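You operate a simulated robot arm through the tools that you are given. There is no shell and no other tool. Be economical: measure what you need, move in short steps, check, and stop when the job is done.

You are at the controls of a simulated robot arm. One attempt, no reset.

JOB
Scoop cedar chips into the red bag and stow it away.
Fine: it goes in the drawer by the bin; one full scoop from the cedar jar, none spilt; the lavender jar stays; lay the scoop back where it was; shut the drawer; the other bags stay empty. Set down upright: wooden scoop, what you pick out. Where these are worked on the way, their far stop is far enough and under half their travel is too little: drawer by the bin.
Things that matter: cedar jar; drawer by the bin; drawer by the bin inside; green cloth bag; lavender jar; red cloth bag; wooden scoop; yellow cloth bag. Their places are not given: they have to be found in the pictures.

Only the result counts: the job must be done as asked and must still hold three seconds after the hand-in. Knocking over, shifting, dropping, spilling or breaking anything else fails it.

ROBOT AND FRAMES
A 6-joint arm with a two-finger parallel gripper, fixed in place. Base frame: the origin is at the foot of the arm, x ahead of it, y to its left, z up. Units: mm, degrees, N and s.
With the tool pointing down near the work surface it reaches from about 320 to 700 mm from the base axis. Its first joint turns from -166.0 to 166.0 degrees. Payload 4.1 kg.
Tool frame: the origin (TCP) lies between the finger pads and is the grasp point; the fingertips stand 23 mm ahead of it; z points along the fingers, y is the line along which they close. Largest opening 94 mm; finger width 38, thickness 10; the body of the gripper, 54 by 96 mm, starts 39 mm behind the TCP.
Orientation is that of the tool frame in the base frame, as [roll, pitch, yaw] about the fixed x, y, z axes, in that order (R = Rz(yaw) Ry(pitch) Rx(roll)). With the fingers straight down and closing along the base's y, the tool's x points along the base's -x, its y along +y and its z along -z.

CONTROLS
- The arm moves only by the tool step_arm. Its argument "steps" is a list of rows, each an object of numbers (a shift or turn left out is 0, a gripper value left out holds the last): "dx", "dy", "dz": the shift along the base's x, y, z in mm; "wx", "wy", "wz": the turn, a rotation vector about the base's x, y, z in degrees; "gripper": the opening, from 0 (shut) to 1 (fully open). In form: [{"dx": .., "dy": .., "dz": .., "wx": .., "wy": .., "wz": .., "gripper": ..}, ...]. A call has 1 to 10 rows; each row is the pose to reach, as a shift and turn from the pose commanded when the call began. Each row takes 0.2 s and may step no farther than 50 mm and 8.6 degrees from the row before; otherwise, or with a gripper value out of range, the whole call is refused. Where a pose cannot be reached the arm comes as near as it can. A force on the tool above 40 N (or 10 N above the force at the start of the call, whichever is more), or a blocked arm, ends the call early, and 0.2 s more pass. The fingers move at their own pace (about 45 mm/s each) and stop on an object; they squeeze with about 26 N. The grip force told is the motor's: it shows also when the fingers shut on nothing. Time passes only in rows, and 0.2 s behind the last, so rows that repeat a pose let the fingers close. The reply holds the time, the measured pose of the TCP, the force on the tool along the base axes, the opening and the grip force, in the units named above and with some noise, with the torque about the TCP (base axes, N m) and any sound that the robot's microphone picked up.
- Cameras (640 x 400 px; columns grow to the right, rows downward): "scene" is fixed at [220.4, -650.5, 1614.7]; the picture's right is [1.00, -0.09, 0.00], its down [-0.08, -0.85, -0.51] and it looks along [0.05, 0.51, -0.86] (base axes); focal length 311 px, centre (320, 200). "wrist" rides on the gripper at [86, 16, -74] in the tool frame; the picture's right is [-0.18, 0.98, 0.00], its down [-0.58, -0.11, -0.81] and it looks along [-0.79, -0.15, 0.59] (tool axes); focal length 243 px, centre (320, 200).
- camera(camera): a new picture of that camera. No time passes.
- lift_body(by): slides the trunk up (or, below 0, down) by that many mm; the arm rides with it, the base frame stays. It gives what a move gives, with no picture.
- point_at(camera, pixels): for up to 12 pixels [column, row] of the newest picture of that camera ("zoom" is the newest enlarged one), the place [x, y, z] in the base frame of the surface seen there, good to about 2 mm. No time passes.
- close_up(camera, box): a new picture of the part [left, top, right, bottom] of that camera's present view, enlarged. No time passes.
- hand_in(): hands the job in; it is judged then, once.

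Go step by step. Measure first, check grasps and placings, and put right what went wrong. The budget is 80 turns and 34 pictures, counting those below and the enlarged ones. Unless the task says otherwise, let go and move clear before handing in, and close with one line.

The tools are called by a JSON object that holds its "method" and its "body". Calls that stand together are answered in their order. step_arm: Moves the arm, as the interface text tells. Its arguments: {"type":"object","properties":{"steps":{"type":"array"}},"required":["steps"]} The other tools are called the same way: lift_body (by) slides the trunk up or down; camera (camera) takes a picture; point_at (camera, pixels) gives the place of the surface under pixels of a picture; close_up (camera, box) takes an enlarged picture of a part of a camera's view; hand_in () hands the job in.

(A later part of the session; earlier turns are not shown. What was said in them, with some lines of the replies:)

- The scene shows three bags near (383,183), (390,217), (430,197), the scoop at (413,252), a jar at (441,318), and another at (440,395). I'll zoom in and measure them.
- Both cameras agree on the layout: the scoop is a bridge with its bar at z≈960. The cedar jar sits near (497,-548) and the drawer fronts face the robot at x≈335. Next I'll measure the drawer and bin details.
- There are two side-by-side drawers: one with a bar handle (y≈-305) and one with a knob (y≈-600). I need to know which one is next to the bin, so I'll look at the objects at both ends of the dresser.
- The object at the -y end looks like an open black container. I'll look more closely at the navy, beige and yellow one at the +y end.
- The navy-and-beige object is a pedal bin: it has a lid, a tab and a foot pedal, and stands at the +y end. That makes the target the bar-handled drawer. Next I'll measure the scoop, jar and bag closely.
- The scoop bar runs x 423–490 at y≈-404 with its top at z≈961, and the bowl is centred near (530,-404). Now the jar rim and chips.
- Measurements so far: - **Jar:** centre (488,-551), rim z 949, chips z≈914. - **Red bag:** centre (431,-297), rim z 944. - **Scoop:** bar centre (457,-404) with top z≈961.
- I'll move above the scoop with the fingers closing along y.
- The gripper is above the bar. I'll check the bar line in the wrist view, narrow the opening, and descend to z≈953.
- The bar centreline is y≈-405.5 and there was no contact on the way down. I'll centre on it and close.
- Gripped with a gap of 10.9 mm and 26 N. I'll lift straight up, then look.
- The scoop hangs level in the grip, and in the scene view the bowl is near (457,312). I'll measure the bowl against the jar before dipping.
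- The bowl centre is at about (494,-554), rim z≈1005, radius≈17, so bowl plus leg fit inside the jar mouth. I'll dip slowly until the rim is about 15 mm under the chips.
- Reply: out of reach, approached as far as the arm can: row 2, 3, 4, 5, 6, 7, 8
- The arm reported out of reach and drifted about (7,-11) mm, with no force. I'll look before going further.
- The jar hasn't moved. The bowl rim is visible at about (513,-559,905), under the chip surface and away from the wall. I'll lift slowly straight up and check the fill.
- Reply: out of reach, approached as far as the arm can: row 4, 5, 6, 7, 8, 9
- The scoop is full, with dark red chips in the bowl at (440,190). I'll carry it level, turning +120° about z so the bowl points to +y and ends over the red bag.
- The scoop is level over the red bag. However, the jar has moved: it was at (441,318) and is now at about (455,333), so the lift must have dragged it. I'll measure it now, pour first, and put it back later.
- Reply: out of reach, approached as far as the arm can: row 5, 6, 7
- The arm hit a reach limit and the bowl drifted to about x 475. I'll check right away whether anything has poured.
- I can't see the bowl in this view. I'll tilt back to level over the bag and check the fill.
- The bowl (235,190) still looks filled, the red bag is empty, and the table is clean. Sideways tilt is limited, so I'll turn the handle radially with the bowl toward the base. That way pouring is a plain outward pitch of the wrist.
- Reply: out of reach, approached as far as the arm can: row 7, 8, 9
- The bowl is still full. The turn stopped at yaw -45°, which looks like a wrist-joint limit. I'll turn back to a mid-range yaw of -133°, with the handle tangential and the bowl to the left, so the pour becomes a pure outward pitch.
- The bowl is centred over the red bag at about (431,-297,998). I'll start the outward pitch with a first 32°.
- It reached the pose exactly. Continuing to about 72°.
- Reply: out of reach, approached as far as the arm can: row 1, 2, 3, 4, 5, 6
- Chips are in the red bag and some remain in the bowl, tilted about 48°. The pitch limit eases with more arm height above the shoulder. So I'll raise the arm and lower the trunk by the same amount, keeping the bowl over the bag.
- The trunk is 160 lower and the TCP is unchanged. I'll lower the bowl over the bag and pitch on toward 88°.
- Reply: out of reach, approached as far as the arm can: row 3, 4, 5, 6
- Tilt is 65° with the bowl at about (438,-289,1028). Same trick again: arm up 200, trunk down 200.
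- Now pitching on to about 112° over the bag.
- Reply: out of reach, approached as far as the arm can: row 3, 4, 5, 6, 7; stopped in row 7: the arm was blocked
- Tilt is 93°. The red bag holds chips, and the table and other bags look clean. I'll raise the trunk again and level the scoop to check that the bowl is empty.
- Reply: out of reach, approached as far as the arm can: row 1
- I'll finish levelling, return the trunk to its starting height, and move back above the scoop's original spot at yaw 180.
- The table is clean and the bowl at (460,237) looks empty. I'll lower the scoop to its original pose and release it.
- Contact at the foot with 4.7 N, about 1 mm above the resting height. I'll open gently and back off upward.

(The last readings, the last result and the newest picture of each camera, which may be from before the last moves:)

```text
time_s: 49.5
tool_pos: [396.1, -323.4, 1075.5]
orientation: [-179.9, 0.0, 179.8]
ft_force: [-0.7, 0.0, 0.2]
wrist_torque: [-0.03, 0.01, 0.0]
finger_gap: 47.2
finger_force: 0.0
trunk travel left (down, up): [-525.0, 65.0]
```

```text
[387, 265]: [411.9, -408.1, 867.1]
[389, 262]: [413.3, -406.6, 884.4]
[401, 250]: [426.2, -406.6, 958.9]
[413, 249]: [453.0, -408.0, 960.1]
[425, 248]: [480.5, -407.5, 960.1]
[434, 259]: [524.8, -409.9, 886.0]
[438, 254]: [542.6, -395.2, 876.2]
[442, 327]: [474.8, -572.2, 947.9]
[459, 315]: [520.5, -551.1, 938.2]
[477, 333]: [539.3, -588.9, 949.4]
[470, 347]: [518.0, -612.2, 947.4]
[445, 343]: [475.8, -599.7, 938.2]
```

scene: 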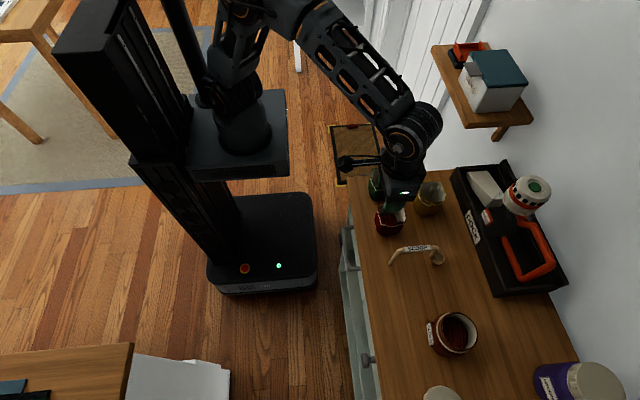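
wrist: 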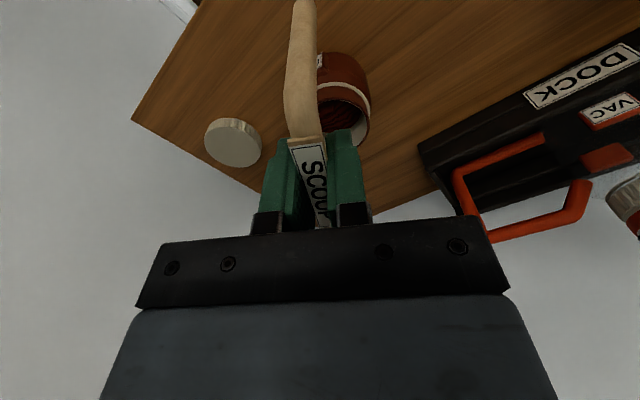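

The scoop is back in place and upright to within about 3 mm. Now I'll return the cedar jar from (506,-580) to (488,-551), gripping it by the neck with the tool tilted outward for reach. First I'll move above it.

{"method": "step_arm", "body": {"steps": [{"dx": 3, "dy": -22, "wz": -7, "gripper": 1}, {"dx": 6, "dy": -45, "wz": -14, "gripper": 1}, {"dx": 10, "dy": -68, "wz": -21, "gripper": 1}, {"dx": 14, "dy": -90, "wz": -28, "gripper": 1}, {"dx": 17, "dy": -112, "wz": -35, "gripper": 1}, {"dx": 20, "dy": -135, "wz": -42, "gripper": 1}, {"dx": 24, "dy": -158, "wz": -48.8, "gripper": 1}]}}

{"method": "step_arm", "body": {"steps": [{"dx": 17, "dy": -20, "dz": -5, "wx": -5.3, "wy": -4.6}, {"dx": 34, "dy": -40, "dz": -12, "wx": -10.6, "wy": -9.2}, {"dx": 52, "dy": -60, "dz": -20, "wx": -15.8, "wy": -13.8}, {"dx": 69, "dy": -80, "dz": -32, "wx": -21.1, "wy": -18.4}, {"dx": 86, "dy": -99, "dz": -45, "wx": -26.4, "wy": -23}, {"dx": 86, "dy": -99, "dz": -45, "wx": -26.4, "wy": -23}]}}

```text
time_s: 51.1
tool_pos: [418.9, -483.5, 1075.0]
orientation: [-179.9, 0.0, 130.9]
ft_force: [0.3, -0.5, 0.3]
wrist_torque: [-0.01, 0.02, -0.01]
finger_gap: 93.9
finger_force: 0.1
trunk travel left (down, up): [-525.0, 65.0]
```

```text
time_s: 52.5
tool_pos: [506.6, -581.9, 1029.9]
orientation: [-179.9, 35.1, 131.0]
ft_force: [0.1, 0.2, 0.1]
wrist_torque: [-0.02, 0.04, -0.01]
finger_gap: 93.8
finger_force: 0.0
trunk travel left (down, up): [-525.0, 65.0]
```

Reached without clipping. I'll descend straddling the neck to z≈946.

{"method": "step_arm", "body": {"steps": [{"dx": -0.5, "dy": 1.5, "dz": -25}, {"dx": -0.5, "dy": 1.5, "dz": -50}, {"dx": -0.5, "dy": 1.5, "dz": -70}, {"dx": -0.5, "dy": 1.5, "dz": -84}, {"dx": -0.5, "dy": 1.5, "dz": -84}]}}

{"method": "step_arm", "body": {"steps": [{"gripper": 0.6}, {"gripper": 0.6}, {"gripper": 0.6}, {"gripper": 0.6}]}}

```text
time_s: 53.7
tool_pos: [504.5, -579.8, 945.1]
orientation: [180.0, 35.1, 131.0]
ft_force: [-0.7, -0.6, 0.6]
wrist_torque: [0.02, -0.01, 0.02]
finger_gap: 94.2
finger_force: 0.0
trunk travel left (down, up): [-525.0, 65.0]
```

```text
time_s: 54.7
tool_pos: [505.8, -580.2, 945.4]
orientation: [-180.0, 35.1, 131.0]
ft_force: [1.3, -0.5, 0.1]
wrist_torque: [-0.05, -0.07, -0.02]
finger_gap: 76.6
finger_force: 26.5
trunk travel left (down, up): [-525.0, 65.0]
```

The neck is gripped at 76.6 mm. I'll lift slightly, move by (-18,+29) back to the original place, set down and release.

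{"method": "step_arm", "body": {"steps": [{"dz": 4, "gripper": 0.5}, {"dx": -6, "dy": 9.7, "dz": 4, "gripper": 0.5}, {"dx": -12, "dy": 19.3, "dz": 4, "gripper": 0.5}, {"dx": -18, "dy": 29, "dz": 4, "gripper": 0.5}, {"dx": -18, "dy": 29, "dz": 4, "gripper": 0.5}, {"dx": -18, "dy": 29, "dz": 1.5, "gripper": 0.5}, {"dx": -18, "dy": 29, "dz": 0, "gripper": 0.5}]}}

{"method": "close_up", "body": {"camera": "scene", "box": [385, 275, 497, 345]}}

{"method": "point_at", "body": {"camera": "zoom", "pixels": [[320, 325], [420, 325], [455, 257], [395, 300], [205, 280], [225, 330], [430, 300], [350, 300]]}}

```text
time_s: 56.3
tool_pos: [485.9, -551.4, 946.5]
orientation: [-180.0, 35.2, 131.0]
ft_force: [-1.4, 1.7, 4.9]
wrist_torque: [0.2, -0.08, 0.05]
finger_gap: 75.9
finger_force: 25.7
trunk travel left (down, up): [-525.0, 65.0]
```

```text
5.71 times, centred on (441, 310) of scene
```

zoom: 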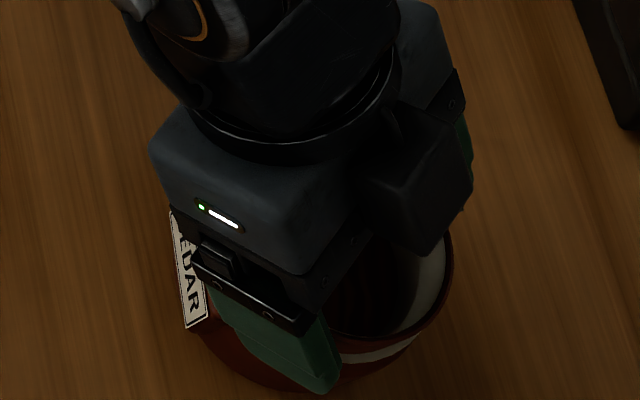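

```text
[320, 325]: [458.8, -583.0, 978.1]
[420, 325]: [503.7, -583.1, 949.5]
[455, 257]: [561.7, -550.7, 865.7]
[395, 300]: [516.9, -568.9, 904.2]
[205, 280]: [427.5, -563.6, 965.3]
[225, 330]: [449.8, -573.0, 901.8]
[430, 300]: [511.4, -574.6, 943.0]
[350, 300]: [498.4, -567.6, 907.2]
```

The jar is within about 2 mm of its original outline. I'll nudge it +2 mm in x, release, and back out upward.

{"method": "step_arm", "body": {"steps": [{"dx": 2, "dy": 0}, {"dx": 2, "dy": 0, "gripper": 0.82}, {"dx": 2, "dy": 0, "gripper": 0.9}, {"dx": 2, "dy": 0, "gripper": 1}, {"dx": 2, "dz": 0, "gripper": 1}, {"dx": 2, "dz": 25, "gripper": 1}, {"dx": 2, "dz": 55, "gripper": 1}, {"dx": 2, "dz": 85, "gripper": 1}, {"dx": -20, "dy": 24, "dz": 110, "gripper": 1}]}}

```text
time_s: 58.3
tool_pos: [466.9, -526.1, 1055.6]
orientation: [-180.0, 35.1, 131.0]
ft_force: [0.5, -0.2, -0.2]
wrist_torque: [-0.02, 0.02, 0.02]
finger_gap: 94.1
finger_force: 0.1
trunk travel left (down, up): [-525.0, 65.0]
```

The jar is released. Next is the drawer. I'll level the tool, move up and back in front of the dresser, turn it, and then lower the trunk so the arm can grip the handle at an angle.

{"method": "step_arm", "body": {"steps": [{"dx": -10, "dy": 10, "dz": 40, "wx": 3.8, "wy": 3.3}, {"dx": -35, "dy": 32, "dz": 70, "wx": 7.5, "wy": 6.6}, {"dx": -60, "dy": 54, "dz": 100, "wx": 11.3, "wy": 9.9}, {"dx": -85, "dy": 76, "dz": 130, "wx": 15.1, "wy": 13.1}, {"dx": -110, "dy": 98, "dz": 160, "wx": 18.9, "wy": 16.4}, {"dx": -135, "dy": 120, "dz": 190, "wx": 22.6, "wy": 19.7}, {"dx": -160, "dy": 142, "dz": 220, "wx": 26.4, "wy": 23}, {"dx": -185, "dy": 165, "dz": 250, "wx": 26.4, "wy": 23}, {"dx": -211, "dy": 188, "dz": 275, "wx": 26.4, "wy": 23}, {"dx": -237, "dy": 211, "dz": 295, "wx": 26.4, "wy": 23}]}}

{"method": "step_arm", "body": {"steps": [{"wz": -8, "gripper": 0.4}, {"wz": -16, "gripper": 0.4}, {"wz": -24, "gripper": 0.4}, {"wz": -32, "gripper": 0.4}, {"wz": -41, "gripper": 0.4, "dx": -1}, {"wz": -41, "gripper": 0.4}]}}

```text
time_s: 60.5
tool_pos: [229.4, -315.2, 1350.4]
orientation: [-180.0, -0.1, 131.0]
ft_force: [0.3, -0.4, 0.6]
wrist_torque: [-0.01, 0.0, 0.02]
finger_gap: 94.0
finger_force: 0.0
trunk travel left (down, up): [-525.0, 65.0]
```

```text
refused: row 5 steps farther than a row can; nothing moved
```

{"method": "step_arm", "body": {"steps": [{"wz": -8, "gripper": 0.4}, {"wz": -16, "gripper": 0.4}, {"wz": -24, "gripper": 0.4}, {"wz": -32, "gripper": 0.4}, {"wz": -40, "gripper": 0.4}, {"wz": -41, "gripper": 0.4}]}}

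{"method": "lift_body", "body": {"by": -450}}

{"method": "step_arm", "body": {"steps": [{"wy": -8}, {"wy": -16}, {"wy": -24}, {"wy": -32}, {"wy": -40}, {"wy": -48}, {"wy": -55}, {"wy": -55}]}}

```text
time_s: 61.9
tool_pos: [230.7, -316.2, 1350.3]
orientation: [179.9, 0.0, 90.0]
ft_force: [0.1, -0.2, 0.2]
wrist_torque: [0.01, -0.02, -0.02]
finger_gap: 37.7
finger_force: 0.2
trunk travel left (down, up): [-525.0, 65.0]
```

```text
refused: -450 is not a number from -400 to 400
```

```text
time_s: 63.7
tool_pos: [230.8, -317.3, 1349.4]
orientation: [124.9, 0.1, 90.0]
ft_force: [0.0, 0.2, 0.3]
wrist_torque: [-0.01, 0.01, 0.0]
finger_gap: 37.7
finger_force: 0.2
trunk travel left (down, up): [-525.0, 65.0]
```

The 55° tilt is reached. Lowering the trunk in two moves.

{"method": "lift_body", "body": {"by": -400}}

{"method": "lift_body", "body": {"by": -80}}

{"method": "camera", "body": {"camera": "wrist"}}

```text
time_s: 67.6
tool_pos: [229.0, -316.9, 950.5]
orientation: [125.0, 0.0, 90.1]
ft_force: [0.3, 0.0, -0.6]
wrist_torque: [-0.01, -0.02, -0.04]
finger_gap: 37.5
finger_force: 0.0
trunk travel left (down, up): [-125.0, 465.0]
```

```text
time_s: 68.7
tool_pos: [229.9, -316.5, 871.1]
orientation: [125.0, 0.0, 90.0]
ft_force: [-0.6, 0.0, -0.8]
wrist_torque: [0.01, -0.01, -0.01]
finger_gap: 37.7
finger_force: 0.1
trunk travel left (down, up): [-45.0, 545.0]
```

```text
3 pictures are left
```

wrist: 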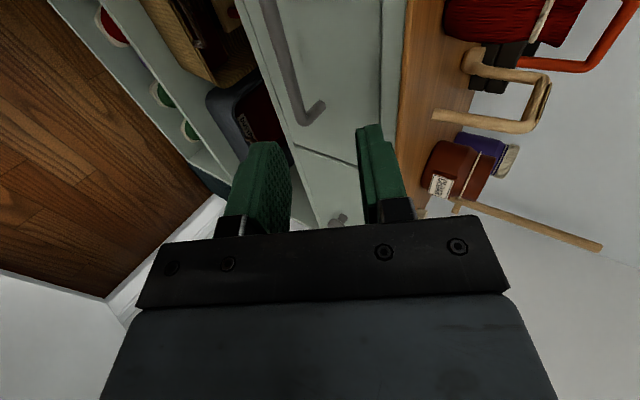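

I can see the bar handle from (265,10) to (298,115), its post at (322,102), and the drawer front. Measuring them.

{"method": "point_at", "body": {"camera": "wrist", "pixels": [[267, 10], [280, 50], [292, 90], [300, 117], [322, 102], [340, 60], [345, 130], [250, 15], [285, 130], [380, 40], [403, 60], [338, 218]]}}

```text
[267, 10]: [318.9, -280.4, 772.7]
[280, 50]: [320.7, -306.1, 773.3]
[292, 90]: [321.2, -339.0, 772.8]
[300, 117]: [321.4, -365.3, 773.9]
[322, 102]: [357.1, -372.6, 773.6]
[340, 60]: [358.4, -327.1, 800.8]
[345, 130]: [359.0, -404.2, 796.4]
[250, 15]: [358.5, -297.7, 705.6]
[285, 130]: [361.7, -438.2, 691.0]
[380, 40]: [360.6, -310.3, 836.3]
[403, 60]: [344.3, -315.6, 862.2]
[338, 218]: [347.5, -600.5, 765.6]
```

Bar centre is about (326, y, 774) and the front face is at x≈358. I'll approach along the tool axis and grip.

{"method": "step_arm", "body": {"steps": [{"dx": 20, "dy": 2, "dz": -29, "gripper": 0.4}, {"dx": 39, "dy": 5, "dz": -57, "gripper": 0.4}, {"dx": 64, "dy": 5, "dz": -74, "gripper": 0.4}, {"dx": 80, "dy": 5, "dz": -85, "gripper": 0.4}, {"dx": 88, "dy": 5, "dz": -91, "gripper": 0.4}, {"dx": 88, "dy": 5, "dz": -91, "gripper": 0.4}]}}

{"method": "step_arm", "body": {"steps": [{"gripper": 0}, {"gripper": 0}, {"gripper": 0}, {"gripper": 0}]}}

```text
time_s: 70.1
tool_pos: [318.5, -311.1, 778.4]
orientation: [125.0, 0.0, 89.9]
ft_force: [0.5, 0.4, 0.5]
wrist_torque: [0.05, 0.0, 0.02]
finger_gap: 37.5
finger_force: 0.0
trunk travel left (down, up): [-45.0, 545.0]
```

```text
time_s: 70.9
tool_pos: [315.8, -311.8, 775.2]
orientation: [125.7, -0.1, 90.2]
ft_force: [-17.7, -2.7, -5.4]
wrist_torque: [-1.04, 0.17, 0.44]
finger_gap: 11.9
finger_force: 44.8
trunk travel left (down, up): [-45.0, 545.0]
stopped in row 4: the force on the tool passed its limit (the readings are from after the stop); the commanded pose is now the measured one
```

The bar is gripped at an 11.9 mm gap. Pulling toward -x.

{"method": "step_arm", "body": {"steps": [{"dx": -6}, {"dx": -14}, {"dx": -25}, {"dx": -40}, {"dx": -55}, {"dx": -70}, {"dx": -70}]}}

```text
time_s: 72.5
tool_pos: [248.0, -312.6, 774.8]
orientation: [125.5, -0.1, 90.2]
ft_force: [0.6, -8.4, -1.2]
wrist_torque: [-0.66, -0.02, 1.03]
finger_gap: 11.6
finger_force: 45.1
trunk travel left (down, up): [-45.0, 545.0]
```

The drawer slides. Pulling further.

{"method": "step_arm", "body": {"steps": [{"dx": -15}, {"dx": -30}, {"dx": -45}, {"dx": -60}, {"dx": -75}, {"dx": -90}, {"dx": -105}, {"dx": -120}, {"dx": -130}, {"dx": -130}]}}

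```text
time_s: 74.7
tool_pos: [117.4, -311.5, 775.7]
orientation: [125.6, -0.3, 90.2]
ft_force: [0.1, -1.8, -21.4]
wrist_torque: [-1.38, 0.14, 0.68]
finger_gap: 12.0
finger_force: 44.8
trunk travel left (down, up): [-45.0, 545.0]
```

About 200 mm open. I'll try pulling a bit more to find the far stop.

{"method": "step_arm", "body": {"steps": [{"dx": -10}, {"dx": -20}, {"dx": -30}, {"dx": -40}, {"dx": -50}, {"dx": -50}]}}

```text
time_s: 76.1
tool_pos: [67.7, -311.9, 775.6]
orientation: [125.6, -0.2, 90.2]
ft_force: [-0.5, 0.0, -24.8]
wrist_torque: [-0.85, 0.22, 1.33]
finger_gap: 11.8
finger_force: 45.0
trunk travel left (down, up): [-45.0, 545.0]
```

Open about 248 mm, which is well past half of what a 350-deep dresser could allow. Release, back off along the tool axis, then rise.

{"method": "step_arm", "body": {"steps": [{"gripper": 0.4}, {"gripper": 0.4}, {"gripper": 0.4}, {"dx": -12, "dz": 8, "gripper": 0.4}, {"dx": -25, "dz": 17, "gripper": 0.4}, {"dx": -40, "dz": 28, "gripper": 0.4}, {"dx": -44, "dz": 60, "gripper": 0.4}, {"dx": -40, "dz": 105, "gripper": 0.4}, {"dx": -30, "dz": 150, "gripper": 0.4}, {"dx": -20, "dz": 195, "gripper": 0.4}]}}

```text
time_s: 78.3
tool_pos: [80.7, -323.1, 944.2]
orientation: [125.5, 0.0, 89.9]
ft_force: [0.2, 0.3, -0.7]
wrist_torque: [0.0, -0.03, 0.01]
finger_gap: 37.5
finger_force: 0.0
out of reach, approached as far as the arm can: row 8, 9, 10
trunk travel left (down, up): [-45.0, 545.0]
```

Clear of the handle. I'll raise the trunk partly, level the tool, and go above the red bag.

{"method": "lift_body", "body": {"by": 280}}

{"method": "step_arm", "body": {"steps": [{"dx": 40, "dy": 3, "dz": -5, "wy": 7, "gripper": 1}, {"dx": 80, "dy": 6, "dz": -15, "wy": 14, "gripper": 1}, {"dx": 120, "dy": 9, "dz": -30, "wy": 21, "gripper": 1}, {"dx": 160, "dy": 12, "dz": -50, "wy": 28, "gripper": 1}, {"dx": 200, "dy": 15, "dz": -75, "wy": 35, "gripper": 1}, {"dx": 240, "dy": 18, "dz": -100, "wy": 42, "gripper": 1}, {"dx": 280, "dy": 21, "dz": -130, "wy": 49, "gripper": 1}, {"dx": 315, "dy": 24, "dz": -160, "wy": 54.5, "gripper": 1}, {"dx": 350, "dy": 26, "dz": -184, "wy": 54.5, "gripper": 1}, {"dx": 350, "dy": 26, "dz": -184, "wy": 54.5, "gripper": 1}]}}

{"method": "camera", "body": {"camera": "scene"}}

```text
time_s: 81.2
tool_pos: [80.1, -322.4, 1224.1]
orientation: [125.5, -0.1, 89.9]
ft_force: [-0.7, -0.3, 0.1]
wrist_torque: [-0.03, 0.0, 0.04]
finger_gap: 37.7
finger_force: 0.1
trunk travel left (down, up): [-325.0, 265.0]
```

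```text
time_s: 83.4
tool_pos: [432.3, -297.2, 1039.7]
orientation: [-179.9, 0.1, 90.0]
ft_force: [-0.3, 0.7, 0.0]
wrist_torque: [0.01, 0.01, 0.0]
finger_gap: 93.7
finger_force: 0.1
trunk travel left (down, up): [-325.0, 265.0]
```

```text
2 pictures are left
```

scene: 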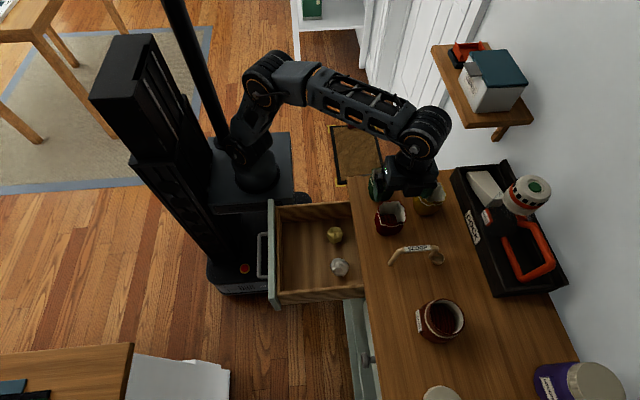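

The jar is back at (441,320) and the drawer is open with two small items at (334,235) and (339,268). I'll measure the drawer floor, walls, items, the jar and the bag.

{"method": "point_at", "body": {"camera": "scene", "pixels": [[300, 250], [300, 275], [300, 225], [334, 235], [339, 268], [325, 268], [320, 235], [272, 240], [355, 295], [310, 205], [290, 285], [340, 250]]}}

{"method": "point_at", "body": {"camera": "scene", "pixels": [[464, 320], [456, 334], [443, 332], [376, 213], [404, 213], [390, 228], [385, 235], [400, 232], [376, 220], [391, 206]]}}

```text
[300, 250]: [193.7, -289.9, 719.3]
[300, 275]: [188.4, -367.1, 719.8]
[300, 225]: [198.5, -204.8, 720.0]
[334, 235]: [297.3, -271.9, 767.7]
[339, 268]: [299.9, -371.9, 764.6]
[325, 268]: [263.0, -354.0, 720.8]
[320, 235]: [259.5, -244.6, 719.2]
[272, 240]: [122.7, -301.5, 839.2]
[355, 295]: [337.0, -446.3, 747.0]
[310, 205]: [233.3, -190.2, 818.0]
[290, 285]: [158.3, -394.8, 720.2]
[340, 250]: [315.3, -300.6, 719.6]
```

```text
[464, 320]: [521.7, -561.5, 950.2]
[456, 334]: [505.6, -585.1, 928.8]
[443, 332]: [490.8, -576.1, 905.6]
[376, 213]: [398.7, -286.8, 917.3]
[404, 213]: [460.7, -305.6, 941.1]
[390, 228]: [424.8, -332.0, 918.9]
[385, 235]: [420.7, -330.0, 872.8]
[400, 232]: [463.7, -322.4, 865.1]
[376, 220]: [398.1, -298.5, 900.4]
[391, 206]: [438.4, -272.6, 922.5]
```

The drawer floor is z≈719.5 and the items sit at x≈298. The free spot for the bag is (205,-300). I'll descend on the bag to z≈915 and grip.

{"method": "step_arm", "body": {"steps": [{"dx": -1, "dz": -40, "gripper": 1}, {"dx": -1, "dz": -80, "gripper": 1}, {"dx": -1, "dz": -105, "gripper": 1}, {"dx": -1, "dz": -125, "gripper": 1}, {"dx": -1, "dz": -125, "gripper": 1}]}}

{"method": "step_arm", "body": {"steps": [{"gripper": 0.7}, {"gripper": 0.6}, {"gripper": 0.5}, {"gripper": 0.5}, {"gripper": 0.5}]}}

```text
time_s: 84.6
tool_pos: [429.2, -295.2, 915.2]
orientation: [-180.0, 0.1, 90.0]
ft_force: [-0.1, 0.8, -0.5]
wrist_torque: [0.01, 0.04, 0.03]
finger_gap: 94.1
finger_force: 0.1
trunk travel left (down, up): [-325.0, 265.0]
```

```text
time_s: 85.8
tool_pos: [429.3, -296.1, 914.7]
orientation: [-180.0, 0.0, 90.0]
ft_force: [0.0, 0.3, 0.0]
wrist_torque: [0.0, -0.03, 0.02]
finger_gap: 60.3
finger_force: 26.0
trunk travel left (down, up): [-325.0, 265.0]
```

The bag is gripped at 60.3 mm with 26 N. Lifting and carrying it level over the drawer.

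{"method": "step_arm", "body": {"steps": [{"dz": 12}, {"dz": 35}, {"dz": 65}, {"dz": 95}, {"dz": 100}]}}

{"method": "step_arm", "body": {"steps": [{"dx": -20, "dy": 0}, {"dx": -45, "dy": 0}, {"dx": -70, "dy": -1}, {"dx": -95, "dy": -2}, {"dx": -120, "dy": -3}, {"dx": -145, "dy": -3}, {"dx": -170, "dy": -4}, {"dx": -195, "dy": -4}, {"dx": -215, "dy": -4}, {"dx": -224, "dy": -4}]}}

```text
time_s: 87.0
tool_pos: [428.9, -296.6, 1013.6]
orientation: [180.0, 0.0, 90.0]
ft_force: [0.1, 0.2, -1.2]
wrist_torque: [-0.01, 0.0, 0.01]
finger_gap: 60.2
finger_force: 26.4
trunk travel left (down, up): [-325.0, 265.0]
```

```text
time_s: 89.2
tool_pos: [204.3, -300.2, 1015.0]
orientation: [-180.0, 0.0, 89.9]
ft_force: [0.4, 0.5, 0.0]
wrist_torque: [0.0, 0.03, 0.0]
finger_gap: 60.3
finger_force: 26.0
trunk travel left (down, up): [-325.0, 265.0]
```

I'll descend with the trunk, since that is purely vertical, and finish with small arm steps.

{"method": "lift_body", "body": {"by": -235}}

{"method": "step_arm", "body": {"steps": [{"dz": -3}, {"dz": -6}, {"dz": -8}, {"dz": -10}, {"dz": -11}, {"dz": -11}]}}

```text
time_s: 91.6
tool_pos: [204.7, -301.3, 780.5]
orientation: [-180.0, 0.1, 89.9]
ft_force: [-0.3, 0.0, 0.2]
wrist_torque: [0.0, 0.01, 0.01]
finger_gap: 60.5
finger_force: 26.2
trunk travel left (down, up): [-90.0, 500.0]
```

```text
time_s: 93.0
tool_pos: [206.7, -300.5, 769.6]
orientation: [-179.9, 0.0, 89.9]
ft_force: [0.4, 0.5, -0.2]
wrist_torque: [-0.01, 0.0, 0.0]
finger_gap: 60.2
finger_force: 26.0
trunk travel left (down, up): [-90.0, 500.0]
```

No contact yet at 769.6; a few more millimetres.

{"method": "step_arm", "body": {"steps": [{"dz": -1}, {"dz": -2}, {"dz": -3}]}}

```text
time_s: 93.8
tool_pos: [205.9, -301.5, 767.5]
orientation: [179.9, 0.3, 90.0]
ft_force: [0.9, 0.6, 19.0]
wrist_torque: [0.14, 0.09, 0.04]
finger_gap: 60.2
finger_force: 26.1
trunk travel left (down, up): [-90.0, 500.0]
```

Contact at 19 N. I'll ease up 1.5 mm, open, and rise with the trunk.

{"method": "step_arm", "body": {"steps": [{"dz": 1.5}, {"dz": 1.5, "gripper": 0.7}, {"dz": 1.5, "gripper": 0.8}, {"dz": 1.5, "gripper": 0.9}, {"dz": 1.5, "gripper": 0.95}, {"dz": 1.5, "gripper": 0.95}]}}

{"method": "lift_body", "body": {"by": 235}}

{"method": "close_up", "body": {"camera": "wrist", "box": [0, 0, 640, 400]}}

```text
time_s: 95.2
tool_pos: [205.7, -302.2, 767.0]
orientation: [-180.0, 0.0, 90.0]
ft_force: [-0.6, -0.4, -0.9]
wrist_torque: [0.0, -0.02, 0.0]
finger_gap: 89.4
finger_force: 0.0
trunk travel left (down, up): [-90.0, 500.0]
```

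```text
time_s: 97.7
tool_pos: [204.6, -301.5, 1002.3]
orientation: [180.0, 0.0, 90.0]
ft_force: [-0.8, 0.6, -0.4]
wrist_torque: [-0.01, 0.03, 0.0]
finger_gap: 89.2
finger_force: 0.1
trunk travel left (down, up): [-325.0, 265.0]
```

```text
1.00 times, centred on (320, 200) of wrist
```

zoom: 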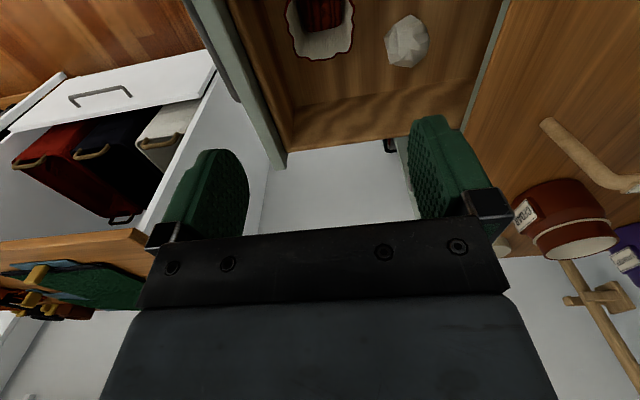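

The red bag stands upright in the drawer with chips in it. Now to shut the drawer: I'll retrace to the tilted pose and re-grip the handle.

{"method": "step_arm", "body": {"steps": [{"dz": 40, "gripper": 0.4}, {"dz": 80, "gripper": 0.4, "wy": -7}, {"dz": 120, "wy": -14, "dx": -15}, {"dz": 160, "wy": -21, "dx": -30, "dy": -4}, {"dz": 195, "wy": -28, "dx": -50, "dy": -8}, {"dz": 215, "wy": -35, "dx": -70, "dy": -12}, {"dz": 222, "wy": -42, "dx": -90, "dy": -16}, {"dz": 222, "wy": -49, "dx": -108, "dy": -16}, {"dz": 222, "wy": -55.4, "dx": -124, "dy": -16}, {"dz": 222, "wy": -55.4, "dx": -124, "dy": -16}]}}

{"method": "lift_body", "body": {"by": -280}}

```text
time_s: 99.9
tool_pos: [81.4, -317.7, 1224.0]
orientation: [124.5, 0.0, 90.0]
ft_force: [-1.6, 0.6, 0.3]
wrist_torque: [0.03, -0.01, 0.01]
finger_gap: 37.5
finger_force: 0.0
trunk travel left (down, up): [-325.0, 265.0]
```

```text
time_s: 102.7
tool_pos: [81.8, -316.7, 944.2]
orientation: [124.5, -0.1, 89.8]
ft_force: [-0.6, 0.0, -0.3]
wrist_torque: [0.0, -0.01, -0.02]
finger_gap: 37.4
finger_force: 0.0
trunk travel left (down, up): [-45.0, 545.0]
```

{"method": "step_arm", "body": {"steps": [{"dx": -5, "dy": 1, "dz": -40}, {"dx": -25, "dy": 3, "dz": -80}, {"dx": -45, "dy": 4, "dz": -115}, {"dx": -55, "dy": 5, "dz": -140}, {"dx": -55, "dy": 5, "dz": -140}]}}

```text
time_s: 103.9
tool_pos: [26.9, -311.8, 803.9]
orientation: [124.7, 0.2, 89.9]
ft_force: [0.4, -0.7, 0.0]
wrist_torque: [0.01, 0.02, 0.0]
finger_gap: 37.6
finger_force: 0.0
trunk travel left (down, up): [-45.0, 545.0]
```

Exactly at the approach point. Advancing onto the bar and gripping.

{"method": "step_arm", "body": {"steps": [{"dx": 12, "dz": -8.5}, {"dx": 25, "dz": -17.5}, {"dx": 36, "dz": -25.5}, {"dx": 40.5, "dz": -28.5}, {"dx": 40.5, "dz": -28.5, "gripper": 0.1}, {"dx": 40.5, "dz": -28.5, "gripper": 0}, {"dx": 40.5, "dz": -28.5, "gripper": 0}, {"dx": 40.5, "dz": -28.5, "gripper": 0}]}}

```text
time_s: 105.7
tool_pos: [68.2, -312.2, 775.4]
orientation: [124.7, 0.2, 90.0]
ft_force: [-0.1, 1.2, -6.8]
wrist_torque: [-1.12, 0.08, 0.44]
finger_gap: 11.8
finger_force: 45.3
trunk travel left (down, up): [-45.0, 545.0]
```

Gripped again at 11.8 mm. Pushing the drawer in smoothly.

{"method": "step_arm", "body": {"steps": [{"dx": 5}, {"dx": 14}, {"dx": 26}, {"dx": 39}, {"dx": 52}, {"dx": 65}, {"dx": 78}, {"dx": 91}, {"dx": 104}, {"dx": 117}]}}

{"method": "step_arm", "body": {"steps": [{"dx": 13}, {"dx": 26}, {"dx": 39}, {"dx": 52}, {"dx": 65}, {"dx": 78}, {"dx": 91}, {"dx": 104}, {"dx": 115}, {"dx": 122}]}}

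{"method": "step_arm", "body": {"steps": [{"dx": 4}, {"dx": 7}, {"dx": 9}, {"dx": 11}, {"dx": 13}, {"dx": 15}]}}

```text
time_s: 107.9
tool_pos: [185.2, -313.1, 774.9]
orientation: [124.8, 0.0, 89.8]
ft_force: [0.3, 7.0, -19.8]
wrist_torque: [-0.4, 0.25, 1.72]
finger_gap: 11.8
finger_force: 45.1
trunk travel left (down, up): [-45.0, 545.0]
```

```text
time_s: 110.1
tool_pos: [306.7, -312.4, 774.8]
orientation: [124.7, 0.0, 89.8]
ft_force: [0.3, 9.6, -16.8]
wrist_torque: [-0.62, 0.11, 1.22]
finger_gap: 11.7
finger_force: 45.2
trunk travel left (down, up): [-45.0, 545.0]
```

```text
time_s: 111.4
tool_pos: [315.3, -311.8, 774.4]
orientation: [124.9, 0.1, 90.0]
ft_force: [-23.0, 6.1, 0.2]
wrist_torque: [-0.99, 0.2, -0.13]
finger_gap: 11.7
finger_force: 44.6
trunk travel left (down, up): [-45.0, 545.0]
stopped in row 6: the force on the tool passed its limit (the readings are from after the stop); the commanded pose is now the measured one
```

The drawer hit its closed stop at x=315.3 (it was 315.8 when shut). Release and back away.

{"method": "step_arm", "body": {"steps": [{"gripper": 0.4}, {"gripper": 0.4}, {"gripper": 0.4}, {"dx": -16, "dz": 11, "gripper": 0.4}, {"dx": -41, "dz": 28, "gripper": 0.4}, {"dx": -70, "dz": 55, "gripper": 0.4}, {"dx": -90, "dz": 95, "gripper": 0.4}]}}

{"method": "lift_body", "body": {"by": 300}}

{"method": "camera", "body": {"camera": "scene"}}

{"method": "point_at", "body": {"camera": "scene", "pixels": [[345, 250], [345, 235], [464, 320], [455, 334], [443, 332], [387, 265], [413, 249], [434, 259], [446, 300], [425, 310]]}}

```text
time_s: 113.0
tool_pos: [226.7, -311.9, 867.5]
orientation: [124.9, -0.1, 90.1]
ft_force: [-0.4, 0.3, -0.7]
wrist_torque: [0.0, 0.0, -0.06]
finger_gap: 37.6
finger_force: 0.1
trunk travel left (down, up): [-45.0, 545.0]
```

```text
time_s: 116.0
tool_pos: [227.1, -312.7, 1167.2]
orientation: [124.9, 0.0, 90.0]
ft_force: [0.5, -0.1, -0.7]
wrist_torque: [0.0, -0.02, -0.01]
finger_gap: 37.6
finger_force: 0.1
trunk travel left (down, up): [-345.0, 245.0]
```

```text
0 pictures are left
```

scene: 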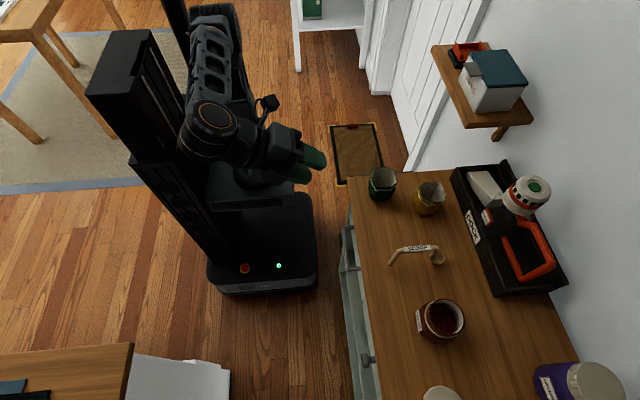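

```text
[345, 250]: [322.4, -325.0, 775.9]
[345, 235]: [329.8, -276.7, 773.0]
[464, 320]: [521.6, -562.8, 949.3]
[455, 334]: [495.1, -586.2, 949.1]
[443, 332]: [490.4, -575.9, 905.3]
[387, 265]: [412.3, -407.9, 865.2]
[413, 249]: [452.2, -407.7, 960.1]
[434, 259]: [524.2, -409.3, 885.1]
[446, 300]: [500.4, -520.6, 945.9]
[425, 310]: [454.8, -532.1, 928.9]
```

The final view shows the drawer shut, with its handle back at x≈322. The scoop and cedar jar are back in place, the green and yellow bags have not moved, and the arm is clear. Handing in.

{"method": "hand_in", "body": {}}

```text
The job is handed in.
```

I put one full scoop of cedar in the red bag, stood it upright in the drawer by the pedal bin and shut the drawer; the scoop is back within about 3 mm, but lifting it dragged the cedar jar about 34 mm, and I set the jar back to within about 2 mm of where it started.
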